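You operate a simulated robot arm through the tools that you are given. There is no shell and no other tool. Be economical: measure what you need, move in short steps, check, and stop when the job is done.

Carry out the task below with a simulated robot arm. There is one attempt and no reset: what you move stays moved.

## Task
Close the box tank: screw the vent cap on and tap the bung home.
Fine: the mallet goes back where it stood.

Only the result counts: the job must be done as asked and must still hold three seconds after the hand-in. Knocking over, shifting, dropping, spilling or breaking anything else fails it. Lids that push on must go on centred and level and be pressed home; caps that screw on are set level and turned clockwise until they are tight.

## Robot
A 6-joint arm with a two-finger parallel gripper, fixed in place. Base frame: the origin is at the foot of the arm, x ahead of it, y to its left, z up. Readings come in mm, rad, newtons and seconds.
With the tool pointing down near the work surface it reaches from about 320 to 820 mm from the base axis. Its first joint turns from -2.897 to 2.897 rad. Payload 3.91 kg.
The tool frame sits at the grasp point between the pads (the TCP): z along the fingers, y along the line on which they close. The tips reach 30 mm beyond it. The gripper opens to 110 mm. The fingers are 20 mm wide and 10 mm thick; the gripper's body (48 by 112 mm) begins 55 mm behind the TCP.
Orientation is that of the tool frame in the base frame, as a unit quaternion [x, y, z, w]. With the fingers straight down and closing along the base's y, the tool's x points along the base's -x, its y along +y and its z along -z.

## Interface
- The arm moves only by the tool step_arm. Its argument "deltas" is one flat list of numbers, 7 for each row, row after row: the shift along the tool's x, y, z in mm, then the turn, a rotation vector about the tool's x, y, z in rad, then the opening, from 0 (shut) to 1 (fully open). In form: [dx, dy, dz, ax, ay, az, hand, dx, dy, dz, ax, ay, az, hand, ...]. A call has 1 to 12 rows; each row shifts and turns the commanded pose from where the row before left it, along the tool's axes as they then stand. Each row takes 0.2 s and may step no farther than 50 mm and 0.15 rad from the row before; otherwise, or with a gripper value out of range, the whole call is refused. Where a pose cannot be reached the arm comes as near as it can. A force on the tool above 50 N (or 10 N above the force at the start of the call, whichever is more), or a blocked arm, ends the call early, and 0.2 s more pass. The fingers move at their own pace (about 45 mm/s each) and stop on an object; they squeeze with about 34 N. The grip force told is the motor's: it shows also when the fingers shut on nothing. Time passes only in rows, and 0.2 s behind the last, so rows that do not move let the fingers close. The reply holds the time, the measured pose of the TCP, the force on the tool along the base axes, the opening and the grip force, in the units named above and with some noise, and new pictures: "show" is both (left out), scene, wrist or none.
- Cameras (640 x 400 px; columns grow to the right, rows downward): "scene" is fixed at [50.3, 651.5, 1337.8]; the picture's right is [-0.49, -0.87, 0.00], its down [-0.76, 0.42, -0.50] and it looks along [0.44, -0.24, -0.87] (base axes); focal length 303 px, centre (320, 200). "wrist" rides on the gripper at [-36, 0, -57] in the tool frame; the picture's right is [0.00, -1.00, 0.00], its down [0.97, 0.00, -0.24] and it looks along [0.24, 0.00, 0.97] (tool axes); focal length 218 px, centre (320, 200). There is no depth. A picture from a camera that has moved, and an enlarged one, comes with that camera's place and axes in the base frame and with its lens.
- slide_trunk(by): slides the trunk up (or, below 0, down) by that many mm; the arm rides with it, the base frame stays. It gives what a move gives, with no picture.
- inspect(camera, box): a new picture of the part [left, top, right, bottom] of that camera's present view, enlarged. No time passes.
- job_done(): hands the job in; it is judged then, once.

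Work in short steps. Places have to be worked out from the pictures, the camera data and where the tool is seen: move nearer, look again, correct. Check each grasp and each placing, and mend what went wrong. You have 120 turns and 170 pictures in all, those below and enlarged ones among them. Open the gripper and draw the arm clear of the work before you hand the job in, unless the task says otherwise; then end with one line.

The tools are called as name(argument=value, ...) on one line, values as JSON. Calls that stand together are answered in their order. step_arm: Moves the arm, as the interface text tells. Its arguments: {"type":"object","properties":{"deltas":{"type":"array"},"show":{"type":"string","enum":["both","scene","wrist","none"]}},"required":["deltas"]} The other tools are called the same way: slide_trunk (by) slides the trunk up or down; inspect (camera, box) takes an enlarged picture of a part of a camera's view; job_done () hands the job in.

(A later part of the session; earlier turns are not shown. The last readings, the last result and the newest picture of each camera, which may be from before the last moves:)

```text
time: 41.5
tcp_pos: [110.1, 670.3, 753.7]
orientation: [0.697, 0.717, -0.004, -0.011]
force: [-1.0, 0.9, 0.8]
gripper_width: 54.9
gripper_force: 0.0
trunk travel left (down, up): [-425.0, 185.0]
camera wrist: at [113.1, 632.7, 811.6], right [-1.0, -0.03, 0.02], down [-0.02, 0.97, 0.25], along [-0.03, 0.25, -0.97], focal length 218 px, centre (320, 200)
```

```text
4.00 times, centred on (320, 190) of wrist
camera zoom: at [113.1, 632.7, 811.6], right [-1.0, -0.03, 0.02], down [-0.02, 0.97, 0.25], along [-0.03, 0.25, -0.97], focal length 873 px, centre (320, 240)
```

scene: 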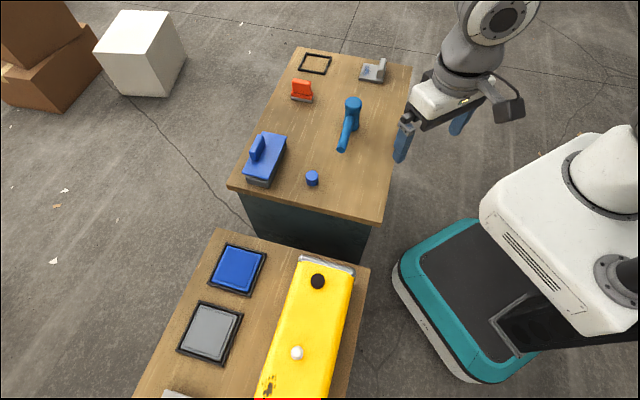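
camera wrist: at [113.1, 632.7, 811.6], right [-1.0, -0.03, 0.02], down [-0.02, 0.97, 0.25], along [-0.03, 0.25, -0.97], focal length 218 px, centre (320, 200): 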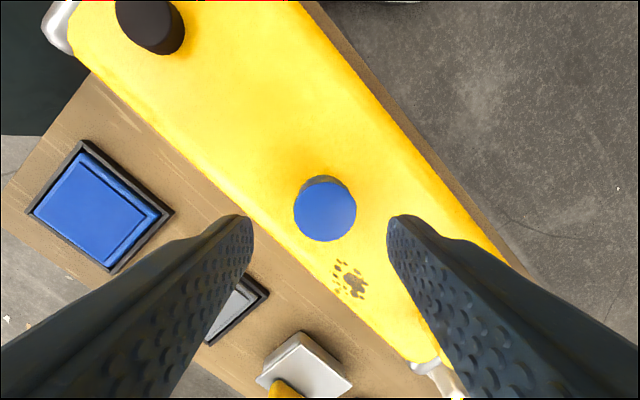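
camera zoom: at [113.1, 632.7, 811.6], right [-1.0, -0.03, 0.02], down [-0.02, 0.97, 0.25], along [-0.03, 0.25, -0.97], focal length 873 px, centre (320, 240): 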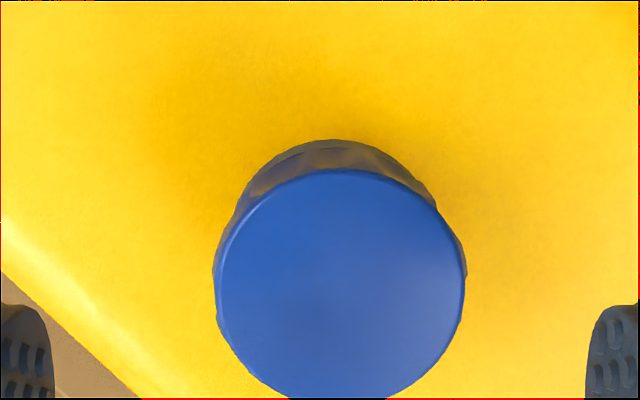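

The cap sits on the neck at (106.2, 670.8) and looks about level. I'll fix the small tool tilt and wind the wrist back counter-clockwise for the next stroke.

step_arm(deltas=[0, 0, 0, -0.021, -0.01, 0, 0.5, 0, 0, 0, 0, 0, -0.15, 0.5, 0, 0, 0, 0, 0, -0.15, 0.5, 0, 0, 0, 0, 0, -0.15, 0.5, 0, 0, 0, 0, 0, -0.15, 0.5, 0, 0, 0, 0, 0, -0.15, 0.5, 0, 0, 0, 0, 0, -0.15, 0.5, 0, 0, 0, 0, 0, -0.15, 0.5, 0, 0, 0, 0, 0, -0.15, 0.5, 0, 0, 0, 0, 0, -0.15, 0.5, 0, 0, 0, 0, 0, -0.15, 0.5, 0, 0, 0, 0, 0, -0.15, 0.5], show="none")

step_arm(deltas=[0, 0, 0, 0, 0, -0.15, 0.5, 0, 0, 0, 0, 0, -0.15, 0.5, 0, 0, 0, 0, 0, -0.15, 0.5, 0, 0, 0, 0, 0, -0.15, 0.5, 0, 0, 0, 0, 0, -0.15, 0.5, 0, 0, 0, 0, 0, -0.15, 0.5, 0, 0, 0, 0, 0, -0.15, 0.5, 0, 0, 0, 0, 0, -0.15, 0.5, 0, 0, 0, 0, 0, -0.15, 0.5, 0, 0, 0, 0, 0, -0.15, 0.5, 0, 0, 0, 0, 0, -0.15, 0.5, 0, 0, 0, 0, 0, 0, 0.5], show="wrist")

```text
time: 44.1
tcp_pos: [113.7, 670.5, 754.1]
orientation: [-0.055, 0.998, -0.001, -0.002]
force: [0.2, -0.5, 0.1]
gripper_width: 54.9
gripper_force: 0.0
out of reach, approached as far as the arm can: row 1
trunk travel left (down, up): [-425.0, 185.0]
```

```text
time: 46.7
tcp_pos: [115.2, 670.4, 754.7]
orientation: [0.77, -0.638, 0.0, 0.0]
force: [-1.0, 0.6, -0.7]
gripper_width: 55.1
gripper_force: 0.1
trunk travel left (down, up): [-425.0, 185.0]
camera wrist: at [107.9, 704.4, 812.2], right [0.98, 0.19, 0.0], down [0.18, -0.95, 0.24], along [0.04, -0.24, -0.97], focal length 218 px, centre (320, 200)
```

wrist: 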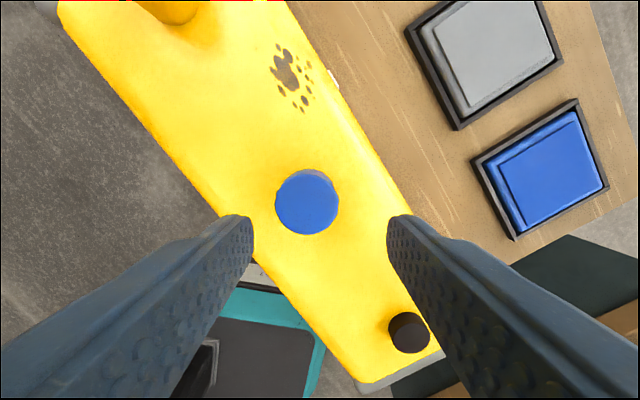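

The wrist still has room, so I'll wind back further to allow one long stroke.

step_arm(deltas=[0, 0, 0, 0, 0, -0.15, 0.5, 0, 0, 0, 0, 0, -0.15, 0.5, 0, 0, 0, 0, 0, -0.15, 0.5, 0, 0, 0, 0, 0, -0.15, 0.5, 0, 0, 0, 0, 0, -0.15, 0.5, 0, 0, 0, 0, 0, -0.15, 0.5, 0, 0, 0, 0, 0, -0.15, 0.5, 0, 0, 0, 0, 0, -0.15, 0.5, 0, 0, 0, 0, 0, -0.15, 0.5, 0, 0, 0, 0, 0, -0.15, 0.5, 0, 0, 0, 0, 0, -0.15, 0.5, 0, 0, 0, 0, 0, 0, 0.5], show="wrist")

inspect(camera="wrist", box=[260, 140, 400, 240])

```text
time: 49.3
tcp_pos: [114.4, 669.0, 757.7]
orientation: [0.991, 0.133, -0.001, 0.0]
force: [-1.4, -0.9, 0.3]
gripper_width: 54.7
gripper_force: 0.0
trunk travel left (down, up): [-425.0, 185.0]
camera wrist: at [80.3, 659.1, 812.8], right [-0.26, 0.96, 0.0], down [0.94, 0.26, 0.24], along [0.23, 0.06, -0.97], focal length 218 px, centre (320, 200)
```

wrist: 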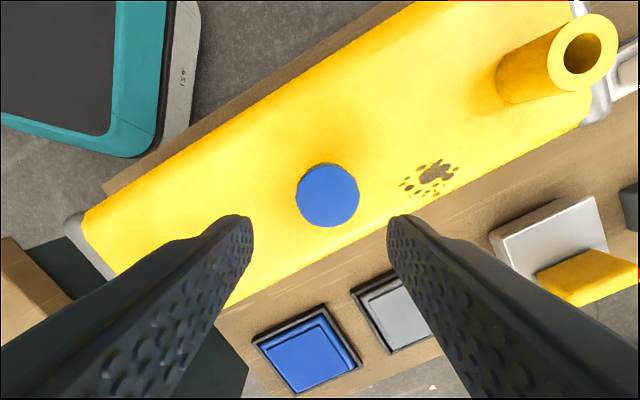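

```text
4.00 times, centred on (330, 190) of wrist
camera zoom: at [80.3, 659.1, 812.8], right [-0.26, 0.96, 0.0], down [0.94, 0.26, 0.24], along [0.23, 0.06, -0.97], focal length 873 px, centre (280, 240)
```

zoom: 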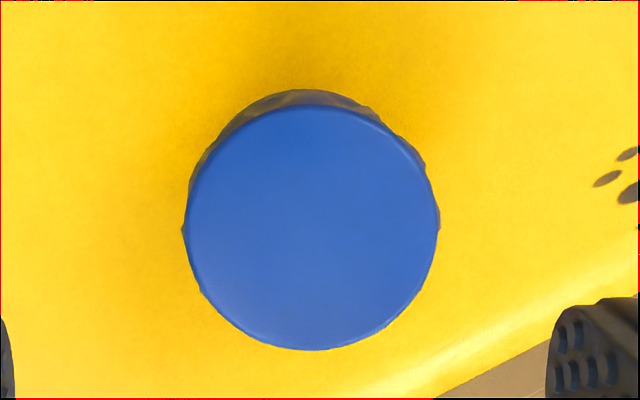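

The cap centre is at (106.2, 670.7), which is −7.6 in tool x and −4.6 in tool y from the TCP. I'll centre and descend around it, then close.

step_arm(deltas=[-7.6, -4.6, 0, 0, 0, 0, 0.5, 0, 0, 25, 0, 0, 0, 0.5, 0, 0, 20, 0, 0, 0, 0.5, 0, 0, 0, 0, 0, 0, 0.5], show="wrist")

```text
time: 50.3
tcp_pos: [105.7, 672.8, 709.8]
orientation: [0.991, 0.132, -0.002, 0.0]
force: [0.3, -0.3, -0.2]
gripper_width: 55.1
gripper_force: 0.0
trunk travel left (down, up): [-425.0, 185.0]
camera wrist: at [71.5, 661.6, 767.6], right [-0.26, 0.96, 0.0], down [0.94, 0.25, 0.24], along [0.23, 0.06, -0.97], focal length 218 px, centre (320, 200)
```

wrist: 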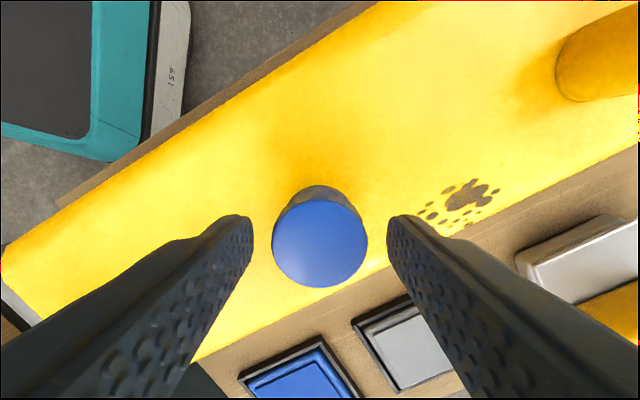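

It's centred within 0.5 mm. Down 12 mm and close gently.

step_arm(deltas=[0.4, 0, 12, 0, 0, 0, 0.4, 0, 0, 0, 0, 0, 0, 0.35, 0, 0, 0, 0, 0, 0, 0.2, 0, 0, 0, 0, 0, 0, 0, 0, 0, 0, 0, 0, 0, 0], show="none")

```text
time: 51.5
tcp_pos: [106.7, 672.8, 698.8]
orientation: [0.991, 0.132, -0.001, 0.0]
force: [-1.3, 2.8, -0.3]
gripper_width: 34.7
gripper_force: 34.1
trunk travel left (down, up): [-425.0, 185.0]
```

The grip is good with hardly any side load. Now a long clockwise stroke with a small downward feed.

step_arm(deltas=[0, 0, 1, 0, 0, 0.15, 0, 0, 0, 0.1, 0, 0, 0.15, 0, 0, 0, 0.1, 0, 0, 0.15, 0, 0, 0, 0.1, 0, 0, 0.15, 0, 0, 0, 0.1, 0, 0, 0.15, 0, 0, 0, 0.1, 0, 0, 0.15, 0, 0, 0, 0.1, 0, 0, 0.15, 0, 0, 0, 0.1, 0, 0, 0.15, 0, 0, 0, 0.1, 0, 0, 0.15, 0, 0, 0, 0.1, 0, 0, 0.15, 0], show="none")

step_arm(deltas=[0, 0, 0.1, 0, 0, 0.15, 0, 0, 0, 0.1, 0, 0, 0.15, 0, 0, 0, 0.1, 0, 0, 0.15, 0, 0, 0, 0.1, 0, 0, 0.15, 0, 0, 0, 0.1, 0, 0, 0.15, 0, 0, 0, 0.1, 0, 0, 0.15, 0, 0, 0, 0.1, 0, 0, 0.15, 0, 0, 0, 0.1, 0, 0, 0.15, 0], show="wrist")

```text
time: 53.7
tcp_pos: [105.5, 672.5, 697.2]
orientation: [0.814, -0.58, -0.002, 0.001]
force: [-2.4, -13.1, 9.8]
gripper_width: 34.4
gripper_force: 33.7
trunk travel left (down, up): [-425.0, 185.0]
```

```text
time: 55.5
tcp_pos: [106.5, 672.2, 696.7]
orientation: [-0.345, 0.939, 0.001, -0.001]
force: [7.0, 2.6, 14.6]
gripper_width: 34.2
gripper_force: 34.3
trunk travel left (down, up): [-425.0, 185.0]
camera wrist: at [134.4, 694.4, 754.1], right [0.65, -0.76, 0.0], down [-0.74, -0.63, 0.24], along [-0.18, -0.15, -0.97], focal length 218 px, centre (320, 200)
```

wrist: 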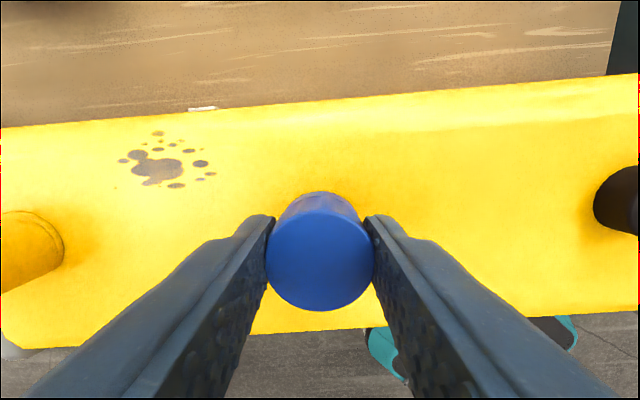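

The cap seems to be feeding in at about 697, with a steady axial load of about 15 N. I'll continue the stroke.

step_arm(deltas=[0, 0, 0.15, 0, 0, 0.15, 0, 0, 0, 0.15, 0, 0, 0.15, 0, 0, 0, 0.15, 0, 0, 0.15, 0, 0, 0, 0.15, 0, 0, 0.15, 0, 0, 0, 0.15, 0, 0, 0.15, 0, 0, 0, 0.15, 0, 0, 0.15, 0, 0, 0, 0.15, 0, 0, 0.15, 0], show="none")

step_arm(deltas=[0, 0, 0.15, 0, 0, 0.15, 0, 0, 0, 0.15, 0, 0, 0.15, 0, 0, 0, 0.15, 0, 0, 0.15, 0, 0, 0, 0.15, 0, 0, 0.15, 0, 0, 0, 0.15, 0, 0, 0.15, 0, 0, 0, 0.15, 0, 0, 0.15, 0, 0, 0, 0, 0, 0, 0, 0], show="wrist")

```text
time: 57.1
tcp_pos: [106.8, 672.8, 696.5]
orientation: [0.171, 0.985, 0.001, -0.002]
force: [7.8, 1.5, 27.0]
gripper_width: 34.0
gripper_force: 34.2
trunk travel left (down, up): [-425.0, 185.0]
```

```text
time: 58.7
tcp_pos: [106.4, 672.4, 696.0]
orientation: [0.582, 0.813, 0.001, -0.002]
force: [-0.9, 0.2, 29.3]
gripper_width: 34.2
gripper_force: 34.8
trunk travel left (down, up): [-425.0, 185.0]
camera wrist: at [118.2, 636.2, 753.7], right [-0.95, -0.32, 0.0], down [-0.31, 0.92, 0.24], along [-0.08, 0.23, -0.97], focal length 218 px, centre (320, 200)
```

wrist: 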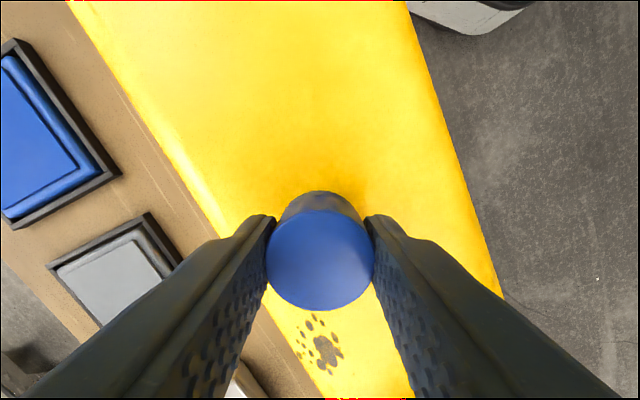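

The axial load is up to 29 N. I'll release, rise and check the cap before the next stroke.

step_arm(deltas=[0, 0, -2, 0, 0, 0, 0.2, 0, 0, 0, 0, 0, 0, 0.5, 0, 0, 0, 0, 0, 0, 0.5, 0, 0, -20, 0, 0, 0, 0.5, 0, 0, -35, 0, 0, 0, 0.5, 0, 0, 0, 0, 0, 0, 0.5], show="wrist")

inspect(camera="wrist", box=[260, 140, 380, 240])

```text
time: 60.1
tcp_pos: [106.1, 671.0, 753.5]
orientation: [0.581, 0.814, -0.001, 0.0]
force: [-0.3, 0.0, 0.7]
gripper_width: 54.9
gripper_force: 0.0
trunk travel left (down, up): [-425.0, 185.0]
camera wrist: at [118.5, 636.5, 810.0], right [-0.95, -0.32, 0.0], down [-0.31, 0.92, 0.24], along [-0.08, 0.23, -0.97], focal length 218 px, centre (320, 200)
```

wrist: 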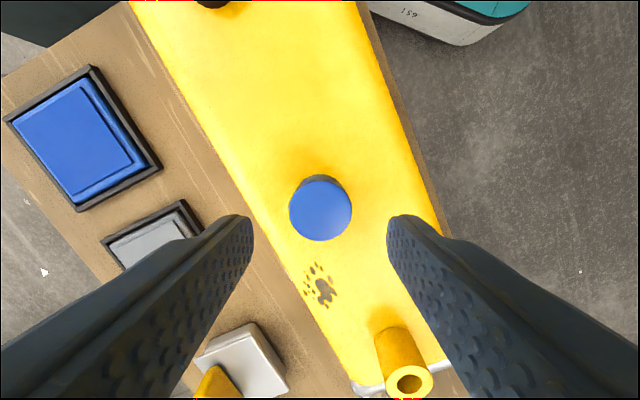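

```text
4.00 times, centred on (320, 190) of wrist
camera zoom: at [118.5, 636.5, 810.0], right [-0.95, -0.32, 0.0], down [-0.31, 0.92, 0.24], along [-0.08, 0.23, -0.97], focal length 873 px, centre (320, 240)
```

zoom: 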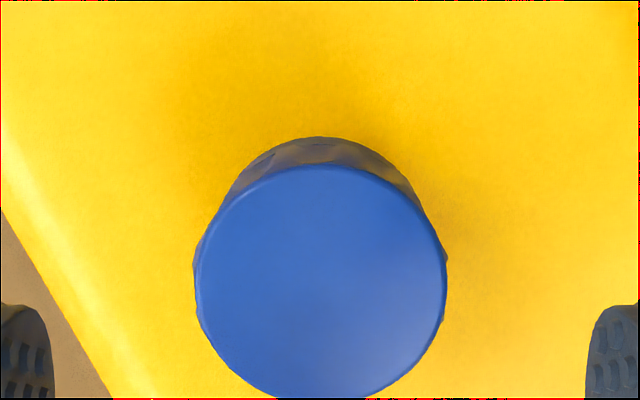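

To judge how far down the cap is, I'll tilt the tool for an oblique look at its skirt.

step_arm(deltas=[0, 0, 0, 0, 0.15, 0, 0.5, 0, 0, 0, 0, 0.15, 0, 0.5, 0, 0, 0, 0, 0.15, 0, 0.5, 0, 0, 0, 0, 0.15, 0, 0.5, 0, 0, 0, 0, 0, 0, 0.5], show="wrist")

inspect(camera="wrist", box=[250, 100, 390, 240])

```text
time: 61.3
tcp_pos: [106.3, 671.9, 750.0]
orientation: [0.556, 0.777, 0.172, -0.241]
force: [0.3, 0.0, -0.1]
gripper_width: 55.1
gripper_force: 0.0
trunk travel left (down, up): [-425.0, 185.0]
camera wrist: at [127.2, 612.2, 778.3], right [-0.95, -0.32, 0.0], down [-0.21, 0.63, 0.75], along [-0.24, 0.71, -0.67], focal length 218 px, centre (320, 200)
```

wrist: 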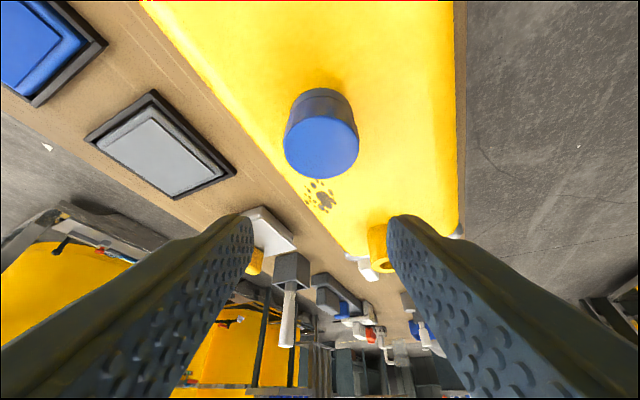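

```text
2.86 times, centred on (320, 170) of wrist
camera zoom: at [127.2, 612.2, 778.3], right [-0.95, -0.32, 0.0], down [-0.21, 0.63, 0.75], along [-0.24, 0.71, -0.67], focal length 624 px, centre (320, 286)
```

zoom: 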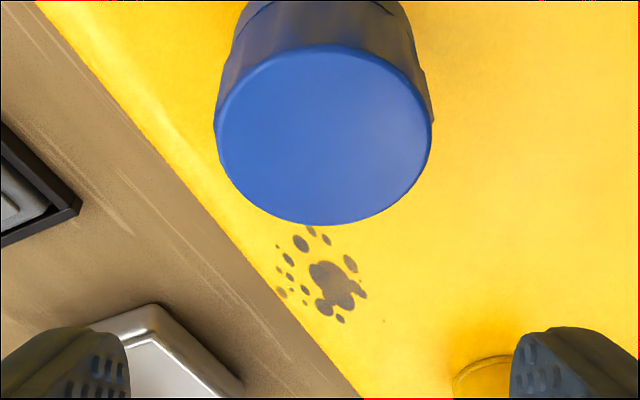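

inspect(camera="wrist", box=[270, 60, 370, 130])

```text
5.71 times, centred on (320, 95) of wrist
camera zoom: at [127.2, 612.2, 778.3], right [-0.95, -0.32, 0.0], down [-0.21, 0.63, 0.75], along [-0.24, 0.71, -0.67], focal length 1247 px, centre (320, 800)
```

zoom: 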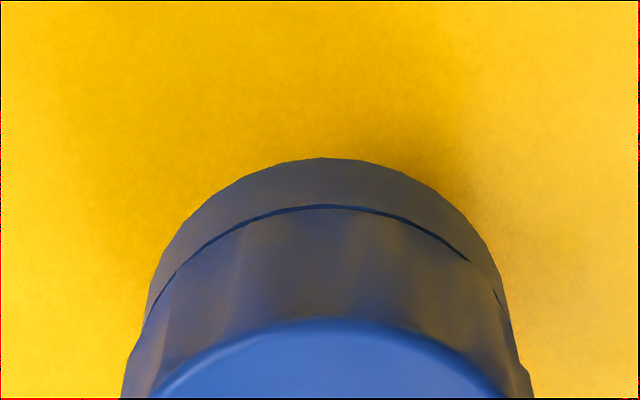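

The cap is level, with an even gap line, and its rim is still around z 664, above the collar at about 655. More turns are needed, so I'll untilt and wind back for another stroke.

step_arm(deltas=[0, 0, 0, 0, -0.15, 0, 0.5, 0, 0, 0, 0, -0.15, 0, 0.5, 0, 0, 0, 0, -0.15, 0, 0.5, 0, 0, 0, 0, -0.15, 0, 0.5, 0, 0, 0, 0, 0, -0.15, 0.5, 0, 0, 0, 0, 0, -0.15, 0.5, 0, 0, 0, 0, 0, -0.15, 0.5, 0, 0, 0, 0, 0, -0.15, 0.5, 0, 0, 0, 0, 0, -0.15, 0.5, 0, 0, 0, 0, 0, -0.15, 0.5, 0, 0, 0, 0, 0, -0.15, 0.5, 0, 0, 0, 0, 0, -0.15, 0.5], show="none")

step_arm(deltas=[0, 0, 0, 0, 0, -0.15, 0.5, 0, 0, 0, 0, 0, -0.15, 0.5, 0, 0, 0, 0, 0, -0.15, 0.5, 0, 0, 0, 0, 0, -0.15, 0.5, 0, 0, 0, 0, 0, -0.15, 0.5, 0, 0, 0, 0, 0, -0.15, 0.5, 0, 0, 0, 0, 0, -0.15, 0.5, 0, 0, 0, 0, 0, -0.15, 0.5, 0, 0, 0, 0, 0, -0.15, 0.5, 0, 0, 0, 0, 0, -0.15, 0.5, 0, 0, 0, 0, 0, -0.15, 0.5, 0, 0, 0, 0, 0, -0.15, 0.5], show="none")

step_arm(deltas=[0, 0, 0, 0, 0, -0.15, 0.5, 0, 0, 0, 0, 0, -0.15, 0.5, 0, 0, 0, 0, 0, -0.15, 0.5, 0, 0, 0, 0, 0, -0.15, 0.5, 0, 0, 0, 0, 0, -0.15, 0.5, 0, 0, 0, 0, 0, -0.15, 0.5, 0, 0, 0, 0, 0, -0.15, 0.5, 0, 0, 0, 0, 0, -0.15, 0.5, 0, 0, 0, 0, 0, -0.15, 0.5, 0, 0, 0, 0, 0, -0.15, 0.5, 0, 0, 0, 0, 0, -0.15, 0.5, 0, 0, 0, 0, 0, 0, 0.5], show="wrist")

```text
time: 63.9
tcp_pos: [107.1, 672.0, 750.5]
orientation: [0.019, 1.0, 0.0, -0.001]
force: [-0.1, -0.3, 0.3]
gripper_width: 54.9
gripper_force: 0.0
trunk travel left (down, up): [-425.0, 185.0]
```

```text
time: 66.5
tcp_pos: [106.7, 672.3, 751.2]
orientation: [0.771, -0.637, -0.001, 0.001]
force: [0.8, -0.2, -0.2]
gripper_width: 55.0
gripper_force: 0.0
trunk travel left (down, up): [-425.0, 185.0]
```

```text
time: 69.1
tcp_pos: [106.3, 672.0, 751.2]
orientation: [0.991, 0.133, -0.001, -0.001]
force: [-0.4, 0.7, 0.7]
gripper_width: 55.2
gripper_force: 0.0
trunk travel left (down, up): [-425.0, 185.0]
camera wrist: at [72.2, 662.1, 808.6], right [-0.26, 0.96, 0.0], down [0.94, 0.26, 0.24], along [0.23, 0.06, -0.97], focal length 218 px, centre (320, 200)
```

wrist: 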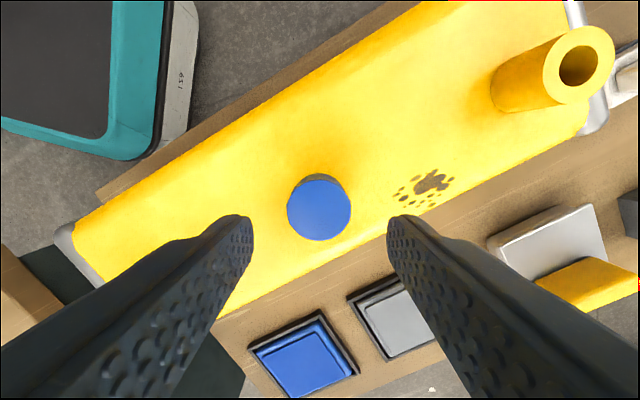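

The cap is centred. I'll descend 57 mm, grip, and start the second stroke.

step_arm(deltas=[-0.5, 0, 25, 0, 0, 0, 0.5, 0, 0, 20, 0, 0, 0, 0.5, 0, 0, 12, 0, 0, 0, 0.45, 0, 0, 0, 0, 0, 0, 0.35, 0, 0, 0, 0, 0, 0, 0.2, 0, 0, 0, 0, 0, 0, 0, 0, 0, 0, 0, 0, 0, 0], show="none")

step_arm(deltas=[0, 0, 0.8, 0, 0, 0.15, 0, 0, 0, 0.1, 0, 0, 0.15, 0, 0, 0, 0.1, 0, 0, 0.15, 0, 0, 0, 0.1, 0, 0, 0.15, 0, 0, 0, 0.1, 0, 0, 0.15, 0, 0, 0, 0.1, 0, 0, 0.15, 0, 0, 0, 0.1, 0, 0, 0.15, 0, 0, 0, 0.1, 0, 0, 0.15, 0, 0, 0, 0.1, 0, 0, 0.15, 0, 0, 0, 0.1, 0, 0, 0.15, 0, 0, 0, 0.1, 0, 0, 0.15, 0, 0, 0, 0.1, 0, 0, 0.15, 0], show="none")

step_arm(deltas=[0, 0, 0.1, 0, 0, 0.15, 0, 0, 0, 0.1, 0, 0, 0.15, 0, 0, 0, 0.1, 0, 0, 0.15, 0, 0, 0, 0.1, 0, 0, 0.15, 0, 0, 0, 0.1, 0, 0, 0.15, 0, 0, 0, 0.1, 0, 0, 0.15, 0, 0, 0, 0.1, 0, 0, 0.15, 0, 0, 0, 0.1, 0, 0, 0.15, 0, 0, 0, 0.1, 0, 0, 0.15, 0, 0, 0, 0.1, 0, 0, 0.15, 0], show="none")

```text
time: 70.7
tcp_pos: [107.0, 672.1, 694.8]
orientation: [0.991, 0.132, -0.001, -0.001]
force: [-1.6, 8.3, -0.2]
gripper_width: 34.6
gripper_force: 33.7
trunk travel left (down, up): [-425.0, 185.0]
```

```text
time: 73.3
tcp_pos: [106.2, 671.5, 691.9]
orientation: [0.72, -0.694, 0.0, 0.0]
force: [0.4, -0.7, 1.3]
gripper_width: 35.0
gripper_force: 33.8
trunk travel left (down, up): [-425.0, 185.0]
```

```text
time: 75.5
tcp_pos: [106.5, 671.2, 691.7]
orientation: [-0.054, 0.999, 0.0, -0.001]
force: [5.2, -7.1, 0.8]
gripper_width: 35.0
gripper_force: 33.8
trunk travel left (down, up): [-425.0, 185.0]
```

It's turning and following down with almost no axial load. I'll finish the stroke and look.

step_arm(deltas=[0, 0, 0.1, 0, 0, 0.15, 0, 0, 0, 0.1, 0, 0, 0.15, 0, 0, 0, 0.1, 0, 0, 0.15, 0, 0, 0, 0.1, 0, 0, 0.15, 0, 0, 0, 0.1, 0, 0, 0.15, 0, 0, 0, 0.1, 0, 0, 0.15, 0, 0, 0, 0.1, 0, 0, 0.15, 0, 0, 0, 0.1, 0, 0, 0.15, 0, 0, 0, 0.1, 0, 0, 0.15, 0, 0, 0, 0, 0, 0, 0, 0], show="none")

step_arm(deltas=[0, 0, 0, 0, 0, 0, 0.2, 0, 0, 0, 0, 0, 0, 0.5, 0, 0, 0, 0, 0, 0, 0.5, 0, 0, -20, 0, 0, 0, 0.5, 0, 0, -37, 0, 0, 0, 0.5, 0, 0, 0, 0, 0.15, 0, 0.5, 0, 0, 0, 0, 0.15, 0, 0.5, 0, 0, 0, 0, 0.15, 0, 0.5, 0, 0, 0, 0, 0.15, 0, 0.5, 0, 0, 0, 0, 0, 0, 0.5], show="wrist")

inspect(camera="wrist", box=[270, 60, 370, 130])

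```text
time: 77.7
tcp_pos: [106.6, 671.4, 690.1]
orientation: [0.583, 0.813, 0.001, -0.001]
force: [2.8, 4.1, 3.0]
gripper_width: 34.1
gripper_force: 33.8
trunk travel left (down, up): [-425.0, 185.0]
```

```text
time: 79.9
tcp_pos: [106.3, 672.7, 747.6]
orientation: [0.555, 0.777, 0.171, -0.241]
force: [0.8, -0.2, -0.3]
gripper_width: 55.0
gripper_force: 0.0
trunk travel left (down, up): [-425.0, 185.0]
camera wrist: at [126.6, 612.8, 774.6], right [-0.95, -0.32, 0.0], down [-0.21, 0.63, 0.75], along [-0.24, 0.71, -0.67], focal length 218 px, centre (320, 200)
```

wrist: 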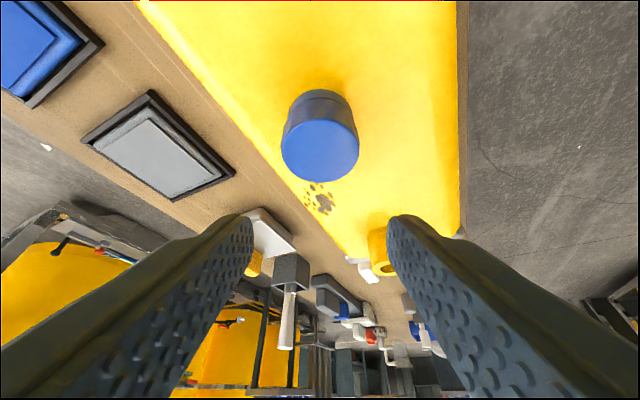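

```text
5.71 times, centred on (320, 95) of wrist
camera zoom: at [126.6, 612.8, 774.6], right [-0.95, -0.32, 0.0], down [-0.21, 0.63, 0.75], along [-0.24, 0.71, -0.67], focal length 1247 px, centre (320, 800)
```

zoom: 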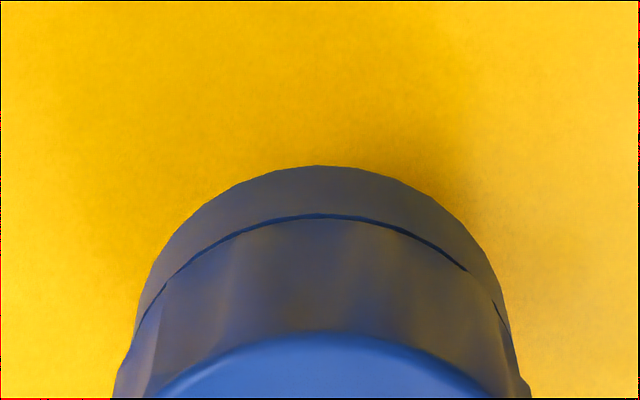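

Cap height is hard to judge from this angle, with the top still near z 691. I'll pull back and tilt further for a low side view of the cap and tank.

step_arm(deltas=[-27, 0, -1.7, 0, 0, 0, 0.5, -27, 0, -1.7, 0, 0, 0, 0.5, -27, 0, -1.7, 0, 0, 0, 0.5, 0, 0, 0, 0, 0.15, 0, 0.5, 0, 0, 0, 0, 0.15, 0, 0.5, 0, 0, 0, 0, 0.12, 0, 0.5, 0, 0, 0, 0, 0, 0, 0.5], show="wrist")

inspect(camera="wrist", box=[250, 120, 390, 260])

```text
time: 81.5
tcp_pos: [128.8, 604.7, 706.2]
orientation: [0.508, 0.71, 0.284, -0.397]
force: [0.5, -0.5, 0.5]
gripper_width: 55.1
gripper_force: 0.0
trunk travel left (down, up): [-425.0, 185.0]
camera wrist: at [150.9, 541.1, 704.9], right [-0.95, -0.32, 0.0], down [-0.1, 0.29, 0.95], along [-0.31, 0.9, -0.3], focal length 218 px, centre (320, 200)
```

wrist: 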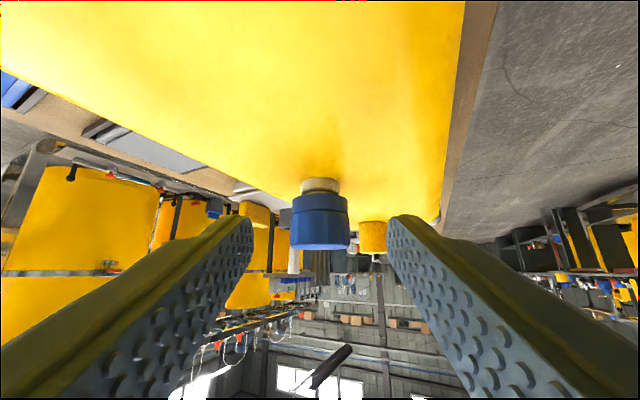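

```text
2.86 times, centred on (320, 190) of wrist
camera zoom: at [150.9, 541.1, 704.9], right [-0.95, -0.32, 0.0], down [-0.1, 0.29, 0.95], along [-0.31, 0.9, -0.3], focal length 624 px, centre (320, 229)
```

zoom: 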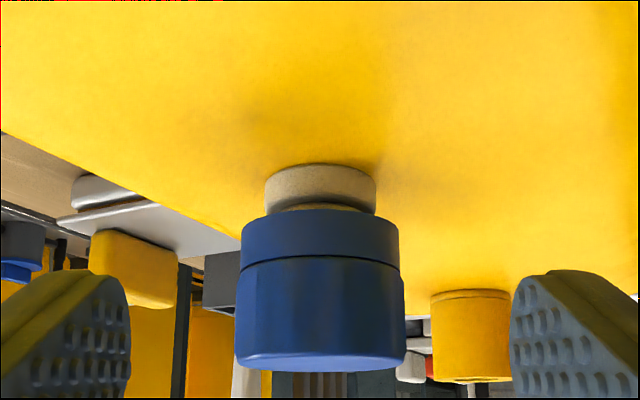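

That's an excellent view: the cap is level over the white collar with only a small gap. I'll zoom in on the gap.

inspect(camera="wrist", box=[295, 172, 345, 207])

```text
11.43 times, centred on (320, 190) of wrist
camera zoom: at [150.9, 541.1, 704.9], right [-0.95, -0.32, 0.0], down [-0.1, 0.29, 0.95], along [-0.31, 0.9, -0.3], focal length 2494 px, centre (320, 320)
```

zoom: 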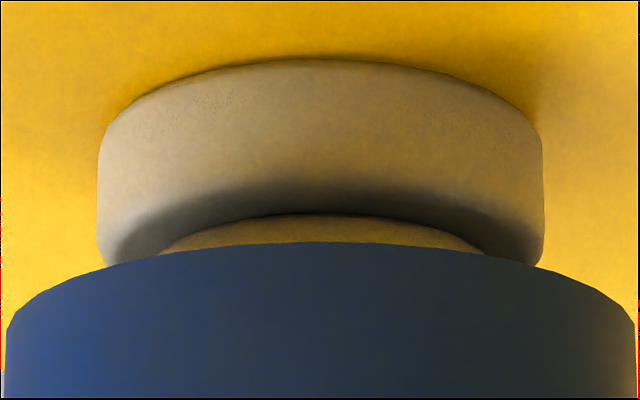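

The rim sits about 4–5 mm above the collar (663 against 659), so there is likely more thread to go. I'll return and do another stroke, then compare this same view.

step_arm(deltas=[0, 0, 0, 0, -0.15, 0, 0.5, 0, 0, 0, 0, -0.15, 0, 0.5, 0, 0, 0, 0, -0.12, 0, 0.5, 27, 0, 1.7, 0, 0, 0, 0.5, 27, 0, 1.7, 0, 0, 0, 0.5, 27, 0, 1.7, 0, 0, 0, 0.5, 0, 0, 0, 0, -0.15, 0, 0.5, 0, 0, 0, 0, -0.15, 0, 0.5, 0, 0, 0, 0, -0.15, 0, 0.5, 0, 0, 0, 0, -0.15, 0, 0.5, 0, 0, 0, 0, 0, -0.15, 0.5, 0, 0, 0, 0, 0, -0.15, 0.5], show="none")

step_arm(deltas=[0, 0, 0, 0, 0, -0.15, 0.5, 0, 0, 0, 0, 0, -0.15, 0.5, 0, 0, 0, 0, 0, -0.15, 0.5, 0, 0, 0, 0, 0, -0.15, 0.5, 0, 0, 0, 0, 0, -0.15, 0.5, 0, 0, 0, 0, 0, -0.15, 0.5, 0, 0, 0, 0, 0, -0.15, 0.5, 0, 0, 0, 0, 0, -0.15, 0.5, 0, 0, 0, 0, 0, -0.15, 0.5, 0, 0, 0, 0, 0, -0.15, 0.5, 0, 0, 0, 0, 0, -0.15, 0.5, 0, 0, 0, 0, 0, -0.15, 0.5], show="none")

step_arm(deltas=[0, 0, 0, 0, 0, -0.15, 0.5, 0, 0, 0, 0, 0, -0.15, 0.5, 0, 0, 0, 0, 0, -0.15, 0.5, 0, 0, 0, 0, 0, -0.15, 0.5, 0, 0, 0, 0, 0, -0.15, 0.5, 0, 0, 0, 0, 0, -0.15, 0.5, 0, 0, 0, 0, 0, -0.15, 0.5, 0, 0, 0, 0, 0, -0.15, 0.5, 0, 0, 0, 0, 0, -0.15, 0.5, 0, 0, 0, 0, 0, -0.15, 0.5, 0, 0, 0, 0, 0, -0.15, 0.5, 0, 0, 0, 0, 0, -0.15, 0.5], show="none")

step_arm(deltas=[0, 0, 0, 0, 0, -0.15, 0.5, 0, 0, 0, 0, 0, -0.15, 0.5, 0, 0, 0, 0, 0, -0.15, 0.5, 0, 0, 0, 0, 0, -0.15, 0.5, 0, 0, 0, 0, 0, -0.15, 0.5, 0, 0, 0, 0, 0, -0.15, 0.5, 0, 0, 20, 0, 0, 0, 0.5, 0, 0, 15, 0, 0, 0, 0.5, 0, 0, 0, 0, 0, 0, 0.5], show="wrist")

```text
time: 84.1
tcp_pos: [106.8, 672.9, 746.6]
orientation: [0.452, 0.892, -0.001, 0.0]
force: [0.7, -0.8, 1.2]
gripper_width: 55.1
gripper_force: 0.1
trunk travel left (down, up): [-425.0, 185.0]
```

```text
time: 86.7
tcp_pos: [105.6, 671.6, 747.6]
orientation: [-0.418, 0.909, 0.0, -0.001]
force: [0.4, 1.4, 0.7]
gripper_width: 55.0
gripper_force: 0.0
trunk travel left (down, up): [-425.0, 185.0]
```

```text
time: 89.3
tcp_pos: [107.8, 671.9, 747.4]
orientation: [0.971, -0.238, -0.001, -0.001]
force: [-0.2, 0.2, 0.5]
gripper_width: 54.8
gripper_force: 0.0
trunk travel left (down, up): [-425.0, 185.0]
```

```text
time: 91.3
tcp_pos: [105.4, 673.5, 713.5]
orientation: [0.978, 0.206, -0.001, 0.001]
force: [0.0, 0.2, -0.6]
gripper_width: 55.1
gripper_force: 0.1
trunk travel left (down, up): [-425.0, 185.0]
camera wrist: at [73.1, 657.7, 770.1], right [-0.4, 0.91, 0.0], down [0.89, 0.39, 0.24], along [0.22, 0.1, -0.97], focal length 218 px, centre (320, 200)
```

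wrist: 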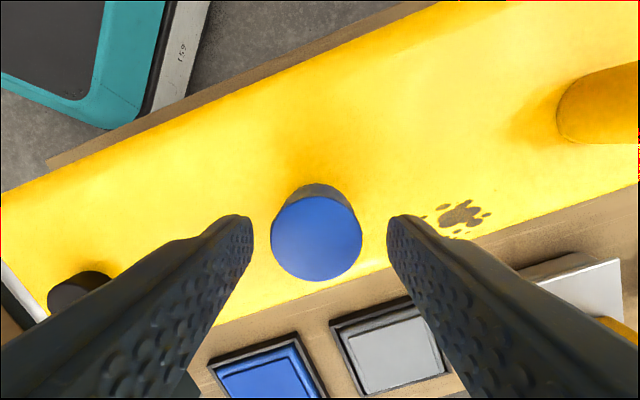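

I'll shift 1.4 mm laterally, descend to TCP z ~694, grip, and turn with light feed.

step_arm(deltas=[0, 1.4, 10, 0, 0, 0, 0.5, 0, 0, 7.5, 0, 0, 0, 0.45, 0, 0, 0, 0, 0, 0, 0.35, 0, 0, 0, 0, 0, 0, 0.2, 0, 0, 0, 0, 0, 0, 0, 0, 0, 0, 0, 0, 0, 0], show="none")

step_arm(deltas=[0, 0, 1, 0, 0, 0.15, 0, 0, 0, 0.07, 0, 0, 0.15, 0, 0, 0, 0.07, 0, 0, 0.15, 0, 0, 0, 0.07, 0, 0, 0.15, 0, 0, 0, 0.07, 0, 0, 0.15, 0, 0, 0, 0.07, 0, 0, 0.15, 0], show="none")

step_arm(deltas=[0, 0, 0.07, 0, 0, 0.15, 0, 0, 0, 0.07, 0, 0, 0.15, 0, 0, 0, 0.07, 0, 0, 0.15, 0, 0, 0, 0.07, 0, 0, 0.15, 0, 0, 0, 0.07, 0, 0, 0.15, 0, 0, 0, 0.07, 0, 0, 0.15, 0], show="none")

step_arm(deltas=[0, 0, 0.07, 0, 0, 0.15, 0, 0, 0, 0.07, 0, 0, 0.15, 0, 0, 0, 0.07, 0, 0, 0.15, 0, 0, 0, 0.07, 0, 0, 0.15, 0, 0, 0, 0.07, 0, 0, 0.15, 0, 0, 0, 0.07, 0, 0, 0.15, 0], show="none")

step_arm(deltas=[0, 0, 0.07, 0, 0, 0.15, 0, 0, 0, 0.07, 0, 0, 0.15, 0, 0, 0, 0.07, 0, 0, 0.15, 0, 0, 0, 0.07, 0, 0, 0.15, 0, 0, 0, 0.07, 0, 0, 0.15, 0, 0, 0, 0.07, 0, 0, 0.15, 0, 0, 0, 0.07, 0, 0, 0.15, 0, 0, 0, 0.07, 0, 0, 0.15, 0], show="none")

```text
time: 92.7
tcp_pos: [106.8, 671.3, 694.7]
orientation: [0.979, 0.206, -0.001, 0.0]
force: [-1.4, 3.5, -1.0]
gripper_width: 34.8
gripper_force: 34.3
trunk travel left (down, up): [-425.0, 185.0]
```

```text
time: 94.1
tcp_pos: [107.0, 671.7, 694.1]
orientation: [0.97, -0.241, -0.001, 0.001]
force: [0.1, 3.8, 0.4]
gripper_width: 34.7
gripper_force: 34.5
trunk travel left (down, up): [-425.0, 185.0]
```

```text
time: 95.5
tcp_pos: [105.7, 670.2, 692.7]
orientation: [0.77, -0.638, 0.001, 0.001]
force: [-1.7, -2.4, 2.8]
gripper_width: 35.0
gripper_force: 34.2
trunk travel left (down, up): [-425.0, 185.0]
```

```text
time: 96.9
tcp_pos: [106.0, 670.6, 692.6]
orientation: [-0.415, 0.91, 0.001, -0.001]
force: [-8.1, 1.0, 0.1]
gripper_width: 35.0
gripper_force: 33.7
trunk travel left (down, up): [-425.0, 185.0]
```

```text
time: 98.7
tcp_pos: [106.1, 671.7, 692.0]
orientation: [0.171, 0.985, 0.0, 0.0]
force: [-1.1, 7.5, 4.2]
gripper_width: 34.6
gripper_force: 33.7
trunk travel left (down, up): [-425.0, 185.0]
```

Axial load is near zero and the width reading varies, which hints that the fingers are slipping on a tight cap. I'll finish the stroke and compare the side view.

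step_arm(deltas=[0, 0, 0, 0, 0, 0.15, 0, 0, 0, 0, 0, 0, 0.15, 0, 0, 0, 0, 0, 0, 0.15, 0, 0, 0, 0, 0, 0, 0.15, 0, 0, 0, 0, 0, 0, 0.15, 0, 0, 0, 0, 0, 0, 0.15, 0, 0, 0, 0, 0, 0, 0, 0], show="none")

step_arm(deltas=[0, 0, 0, 0, 0, 0, 0.2, 0, 0, 0, 0, 0, 0, 0.5, 0, 0, 0, 0, 0, 0, 0.5, 0, 0, -20, 0, 0, 0, 0.5, 0, 0, -35, 0, 0, 0, 0.5, 0, 0, 0, 0, 0.15, 0, 0.5, 0, 0, 0, 0, 0.15, 0, 0.5, 0, 0, 0, 0, 0.15, 0, 0.5, 0, 0, 0, 0, 0.15, 0, 0.5], show="none")

step_arm(deltas=[-27, 0, -1.7, 0, 0, 0, 0.5, -27, 0, -1.7, 0, 0, 0, 0.5, -27, 0, -1.7, 0, 0, 0, 0.5, 0, 0, 0, 0, 0.15, 0, 0.5, 0, 0, 0, 0, 0.15, 0, 0.5, 0, 0, 0, 0, 0.12, 0, 0.5, 0, 0, 0, 0, 0, 0, 0.5], show="wrist")

inspect(camera="wrist", box=[295, 172, 345, 207])

```text
time: 100.3
tcp_pos: [106.6, 670.5, 690.7]
orientation: [0.582, 0.813, -0.001, -0.001]
force: [3.9, 3.7, 0.8]
gripper_width: 34.6
gripper_force: 34.4
trunk travel left (down, up): [-425.0, 185.0]
```

```text
time: 102.3
tcp_pos: [107.6, 669.9, 745.3]
orientation: [0.553, 0.78, 0.17, -0.24]
force: [0.3, 0.8, -0.4]
gripper_width: 54.9
gripper_force: 0.1
trunk travel left (down, up): [-425.0, 185.0]
```

```text
time: 103.9
tcp_pos: [129.5, 604.4, 704.5]
orientation: [0.508, 0.709, 0.285, -0.397]
force: [0.4, 0.1, 0.4]
gripper_width: 55.0
gripper_force: 0.1
trunk travel left (down, up): [-425.0, 185.0]
camera wrist: at [151.5, 540.0, 704.2], right [-0.95, -0.32, 0.0], down [-0.1, 0.29, 0.95], along [-0.31, 0.9, -0.3], focal length 218 px, centre (320, 200)
```

wrist: 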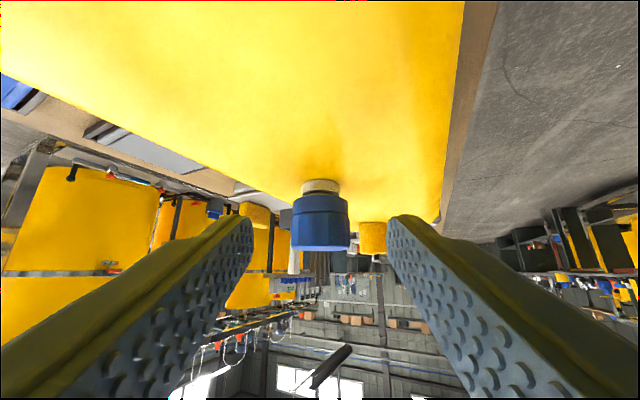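

```text
11.43 times, centred on (320, 190) of wrist
camera zoom: at [151.5, 540.0, 704.2], right [-0.95, -0.32, 0.0], down [-0.1, 0.29, 0.95], along [-0.31, 0.9, -0.3], focal length 2494 px, centre (320, 320)
```

zoom: 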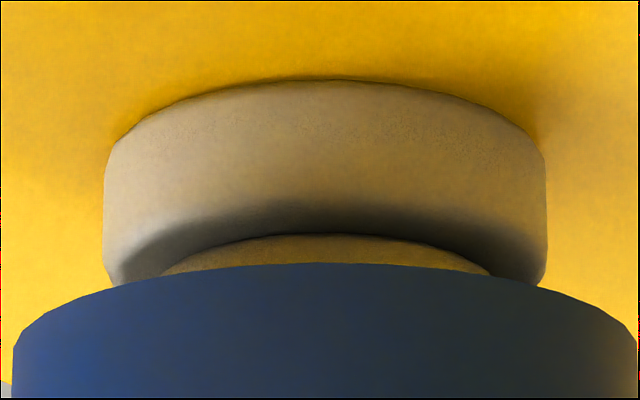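

The gap is unchanged after that stroke. To tell tight from spinning, I'll compare the skirt facets with the earlier picture from the same viewpoint.

inspect(camera="wrist", box=[285, 190, 355, 255])

```text
6.15 times, centred on (320, 222) of wrist
camera zoom: at [151.5, 540.0, 704.2], right [-0.95, -0.32, 0.0], down [-0.1, 0.29, 0.95], along [-0.31, 0.9, -0.3], focal length 1343 px, centre (320, 62)
```

zoom: 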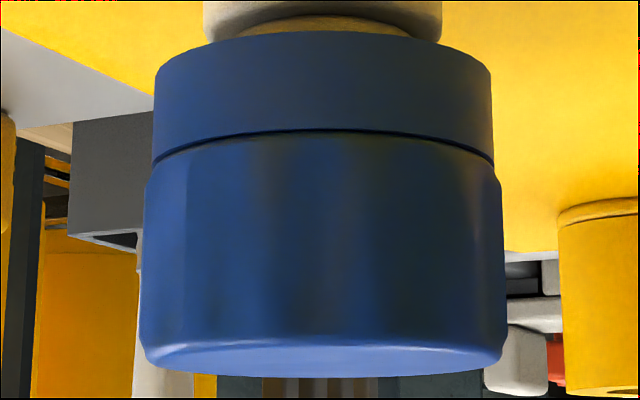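

I'll do another stroke, this time with firm downward pressure of about 25 N, then compare gap and facets from this same view.

step_arm(deltas=[0, 0, 0, 0, -0.15, 0, 0.5, 0, 0, 0, 0, -0.15, 0, 0.5, 0, 0, 0, 0, -0.12, 0, 0.5, 27, 0, 1.7, 0, 0, 0, 0.5, 27, 0, 1.7, 0, 0, 0, 0.5, 27, 0, 1.7, 0, 0, 0, 0.5, 0, 0, 0, 0, -0.15, 0, 0.5, 0, 0, 0, 0, -0.15, 0, 0.5, 0, 0, 0, 0, -0.15, 0, 0.5, 0, 0, 0, 0, -0.15, 0, 0.5, 0, 0, 0, 0, 0, -0.15, 0.5, 0, 0, 0, 0, 0, -0.15, 0.5], show="none")

step_arm(deltas=[0, 0, 0, 0, 0, -0.15, 0.5, 0, 0, 0, 0, 0, -0.15, 0.5, 0, 0, 0, 0, 0, -0.15, 0.5, 0, 0, 0, 0, 0, -0.15, 0.5, 0, 0, 0, 0, 0, -0.15, 0.5, 0, 0, 0, 0, 0, -0.15, 0.5, 0, 0, 0, 0, 0, -0.15, 0.5, 0, 0, 0, 0, 0, -0.15, 0.5, 0, 0, 0, 0, 0, -0.15, 0.5, 0, 0, 0, 0, 0, -0.15, 0.5, 0, 0, 0, 0, 0, -0.15, 0.5, 0, 0, 0, 0, 0, -0.15, 0.5], show="none")

step_arm(deltas=[0, 0, 0, 0, 0, -0.15, 0.5, 0, 0, 0, 0, 0, -0.15, 0.5, 0, 0, 0, 0, 0, -0.15, 0.5, 0, 0, 0, 0, 0, -0.15, 0.5, 0, 0, 20, 0, 0, 0, 0.5, 0, 0, 15, 0, 0, 0, 0.5, 0, 0, 0, 0, 0, 0, 0.5], show="wrist")

```text
time: 106.5
tcp_pos: [105.8, 671.4, 746.7]
orientation: [0.453, 0.892, 0.0, 0.0]
force: [0.2, -0.1, -0.2]
gripper_width: 55.0
gripper_force: 0.0
trunk travel left (down, up): [-425.0, 185.0]
```

```text
time: 109.1
tcp_pos: [107.6, 670.6, 746.6]
orientation: [-0.417, 0.909, 0.0, -0.001]
force: [-0.2, 0.8, 0.2]
gripper_width: 55.0
gripper_force: 0.0
trunk travel left (down, up): [-425.0, 185.0]
```

```text
time: 110.7
tcp_pos: [106.4, 670.1, 711.8]
orientation: [-0.666, 0.746, 0.001, 0.0]
force: [-0.2, 0.2, 0.1]
gripper_width: 54.9
gripper_force: 0.1
trunk travel left (down, up): [-425.0, 185.0]
camera wrist: at [111.3, 705.1, 768.6], right [0.99, -0.11, 0.0], down [-0.11, -0.96, 0.24], along [-0.03, -0.24, -0.97], focal length 218 px, centre (320, 200)
```

wrist: 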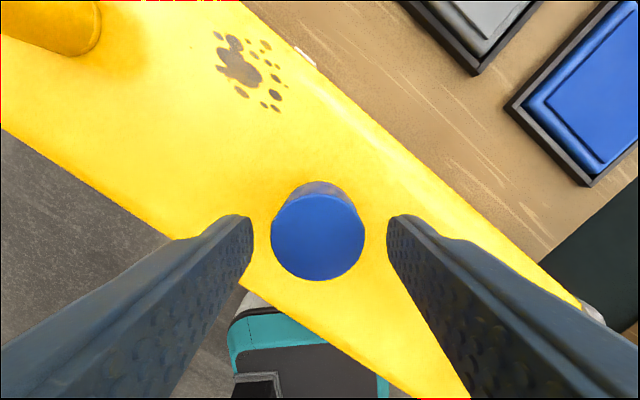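

Centre slightly, descend and grip, then press and turn.

step_arm(deltas=[-0.8, 0.9, 10, 0, 0, 0, 0.5, 0, 0, 6.5, 0, 0, 0, 0.45, 0, 0, 0, 0, 0, 0, 0.35, 0, 0, 0, 0, 0, 0, 0.2, 0, 0, 0, 0, 0, 0, 0, 0, 0, 0, 0, 0, 0, 0, 0, 0, 1.5, 0, 0, 0, 0, 0, 0, 1.5, 0, 0, 0, 0], show="none")

step_arm(deltas=[0, 0, 0, 0, 0, 0.06, 0, 0, 0, 0, 0, 0, 0.06, 0], show="none")

step_arm(deltas=[0, 0, 0, 0, 0, 0.06, 0, 0, 0, 0, 0, 0, 0.06, 0], show="none")

step_arm(deltas=[0, 0, 0, 0, 0, 0.15, 0, 0, 0, 0, 0, 0, 0.15, 0], show="none")

```text
time: 112.5
tcp_pos: [106.3, 670.5, 695.4]
orientation: [-0.666, 0.746, 0.002, 0.0]
force: [4.2, -5.7, 19.3]
gripper_width: 34.5
gripper_force: 34.1
trunk travel left (down, up): [-425.0, 185.0]
```

```text
time: 113.1
tcp_pos: [106.0, 672.0, 693.7]
orientation: [-0.62, 0.785, 0.002, 0.002]
force: [6.9, 2.7, 20.7]
gripper_width: 34.5
gripper_force: 34.2
trunk travel left (down, up): [-425.0, 185.0]
```

```text
time: 113.7
tcp_pos: [105.3, 669.9, 693.1]
orientation: [-0.571, 0.821, 0.002, 0.0]
force: [6.5, 4.3, 17.5]
gripper_width: 34.3
gripper_force: 34.3
trunk travel left (down, up): [-425.0, 185.0]
```

```text
time: 114.3
tcp_pos: [106.1, 670.8, 690.6]
orientation: [-0.443, 0.897, -0.001, -0.001]
force: [1.8, -0.5, 10.2]
gripper_width: 34.8
gripper_force: 34.0
trunk travel left (down, up): [-425.0, 185.0]
```

The fingers hold axially, then slip once the turn winds up. The cap now resists more torque than the grip can give, so it is tight, and it is level. I'll release, rise and turn the wrist to match the mallet handle.

step_arm(deltas=[0, 0, 0, 0, 0, 0, 0.2, 0, 0, 0, 0, 0, 0, 0.5, 0, 0, 0, 0, 0, 0, 0.5, 0, 0, -30, 0, 0, 0, 0.5, 0, 0, -45, 0, 0, 0, 0.5, 0, 0, -45, 0, 0, 0, 0.5, 0, 0, -40, 0, 0, 0, 0.6, 0, 0, 0, 0, 0, 0, 0.6], show="wrist")

step_arm(deltas=[0, 0, 0, 0, 0, 0.15, 0.6, 0, 0, 0, 0, 0, 0.15, 0.6, 0, 0, 0, 0, 0, 0.15, 0.6, 0, 0, 0, 0, 0, 0.15, 0.6, 0, 0, 0, 0, 0, 0.15, 0.6, 0, 0, 0, 0, 0, 0.15, 0.6, 0, 0, 0, 0, 0, 0.15, 0.6, 0, 0, 0, 0, 0, 0.15, 0.6, 0, 0, 0, 0, 0, 0.15, 0.6, 0, 0, 0, 0, 0, 0.15, 0.6, 0, 0, 0, 0, 0, 0.15, 0.6], show="none")

```text
time: 116.1
tcp_pos: [107.3, 672.4, 852.9]
orientation: [-0.443, 0.896, 0.001, 0.0]
force: [-0.3, 0.1, 0.1]
gripper_width: 65.9
gripper_force: 0.1
trunk travel left (down, up): [-425.0, 185.0]
camera wrist: at [129.2, 700.2, 909.5], right [0.79, -0.61, 0.0], down [-0.59, -0.77, 0.24], along [-0.15, -0.19, -0.97], focal length 218 px, centre (320, 200)
```

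wrist: 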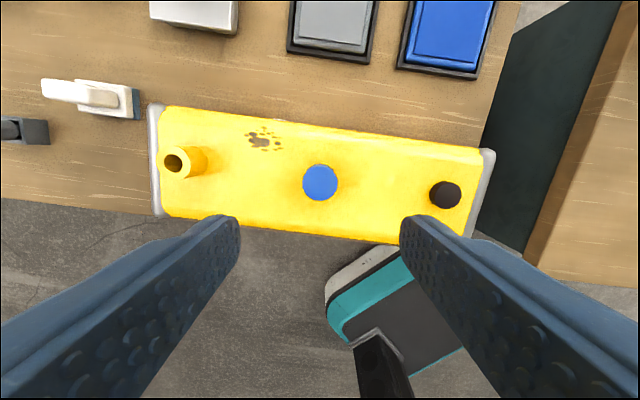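

```text
time: 118.5
tcp_pos: [106.4, 672.2, 851.2]
orientation: [0.359, 0.933, 0.0, -0.001]
force: [0.0, 1.1, 0.2]
gripper_width: 66.0
gripper_force: 0.0
trunk travel left (down, up): [-425.0, 185.0]
```

The yaw is now 0.73 rad. I'll travel to view the mallet.

step_arm(deltas=[-45.5, 1.3, 0, 0, 0, 0, 0.6, -45.5, 1.3, 0, 0, 0, 0, 0.6, -45.5, 1.3, 0, 0, 0, 0, 0.6, -45.5, 1.3, 0, 0, 0, 0, 0.6, -45.5, 1.3, 0, 0, 0, 0, 0.6, -45.5, 1.3, 0, 0, 0, 0, 0.6, -45.5, 1.3, 0, 0, 0, 0, 0.6, -45.5, 1.3, 0, 0, 0, 0, 0.6, -45.5, 1.3, 0, 0, 0, 0, 0.6, -45.5, 1.3, 0, 0, 0, 0, 0.6, -45.5, 1.3, 0, 0, 0, 0, 0.6], show="none")

step_arm(deltas=[-45.5, 1.3, 0, 0, 0, 0, 0.6, -45.5, 1.3, 0, 0, 0, 0, 0.6, -45.5, 1.3, 0, 0, 0, 0, 0.6, 0, 0, 0, 0, 0, 0, 0.6], show="both")

```text
time: 120.9
tcp_pos: [490.2, 347.7, 849.2]
orientation: [0.357, 0.934, -0.001, -0.002]
force: [0.6, -0.4, -0.5]
gripper_width: 66.0
gripper_force: 0.1
trunk travel left (down, up): [-425.0, 185.0]
```

```text
time: 121.9
tcp_pos: [593.3, 260.3, 849.5]
orientation: [0.357, 0.934, 0.0, -0.001]
force: [0.2, 0.5, 0.4]
gripper_width: 65.9
gripper_force: 0.1
trunk travel left (down, up): [-425.0, 185.0]
camera wrist: at [620.3, 235.8, 906.9], right [-0.67, -0.74, 0.0], down [-0.72, 0.65, 0.24], along [-0.18, 0.16, -0.97], focal length 218 px, centre (320, 200)
```

scene: 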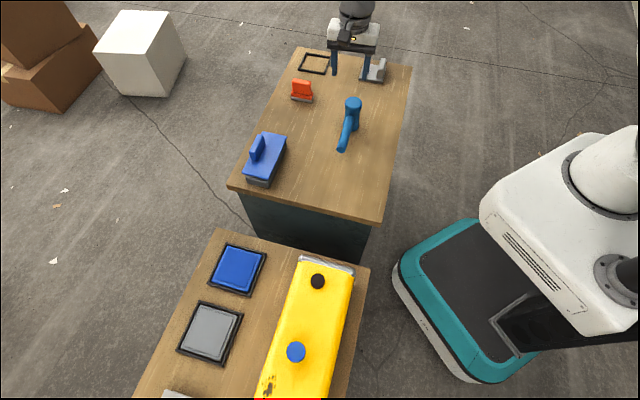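
wrist: 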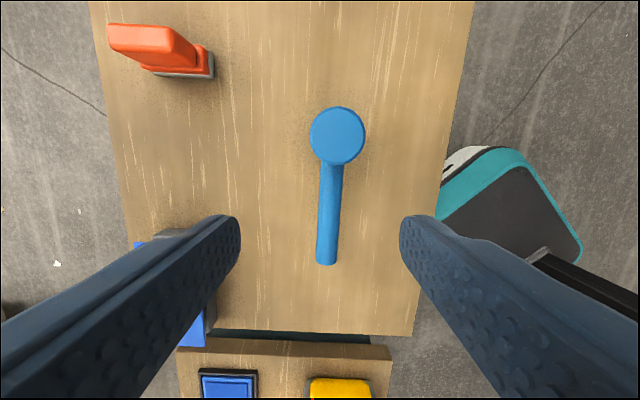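

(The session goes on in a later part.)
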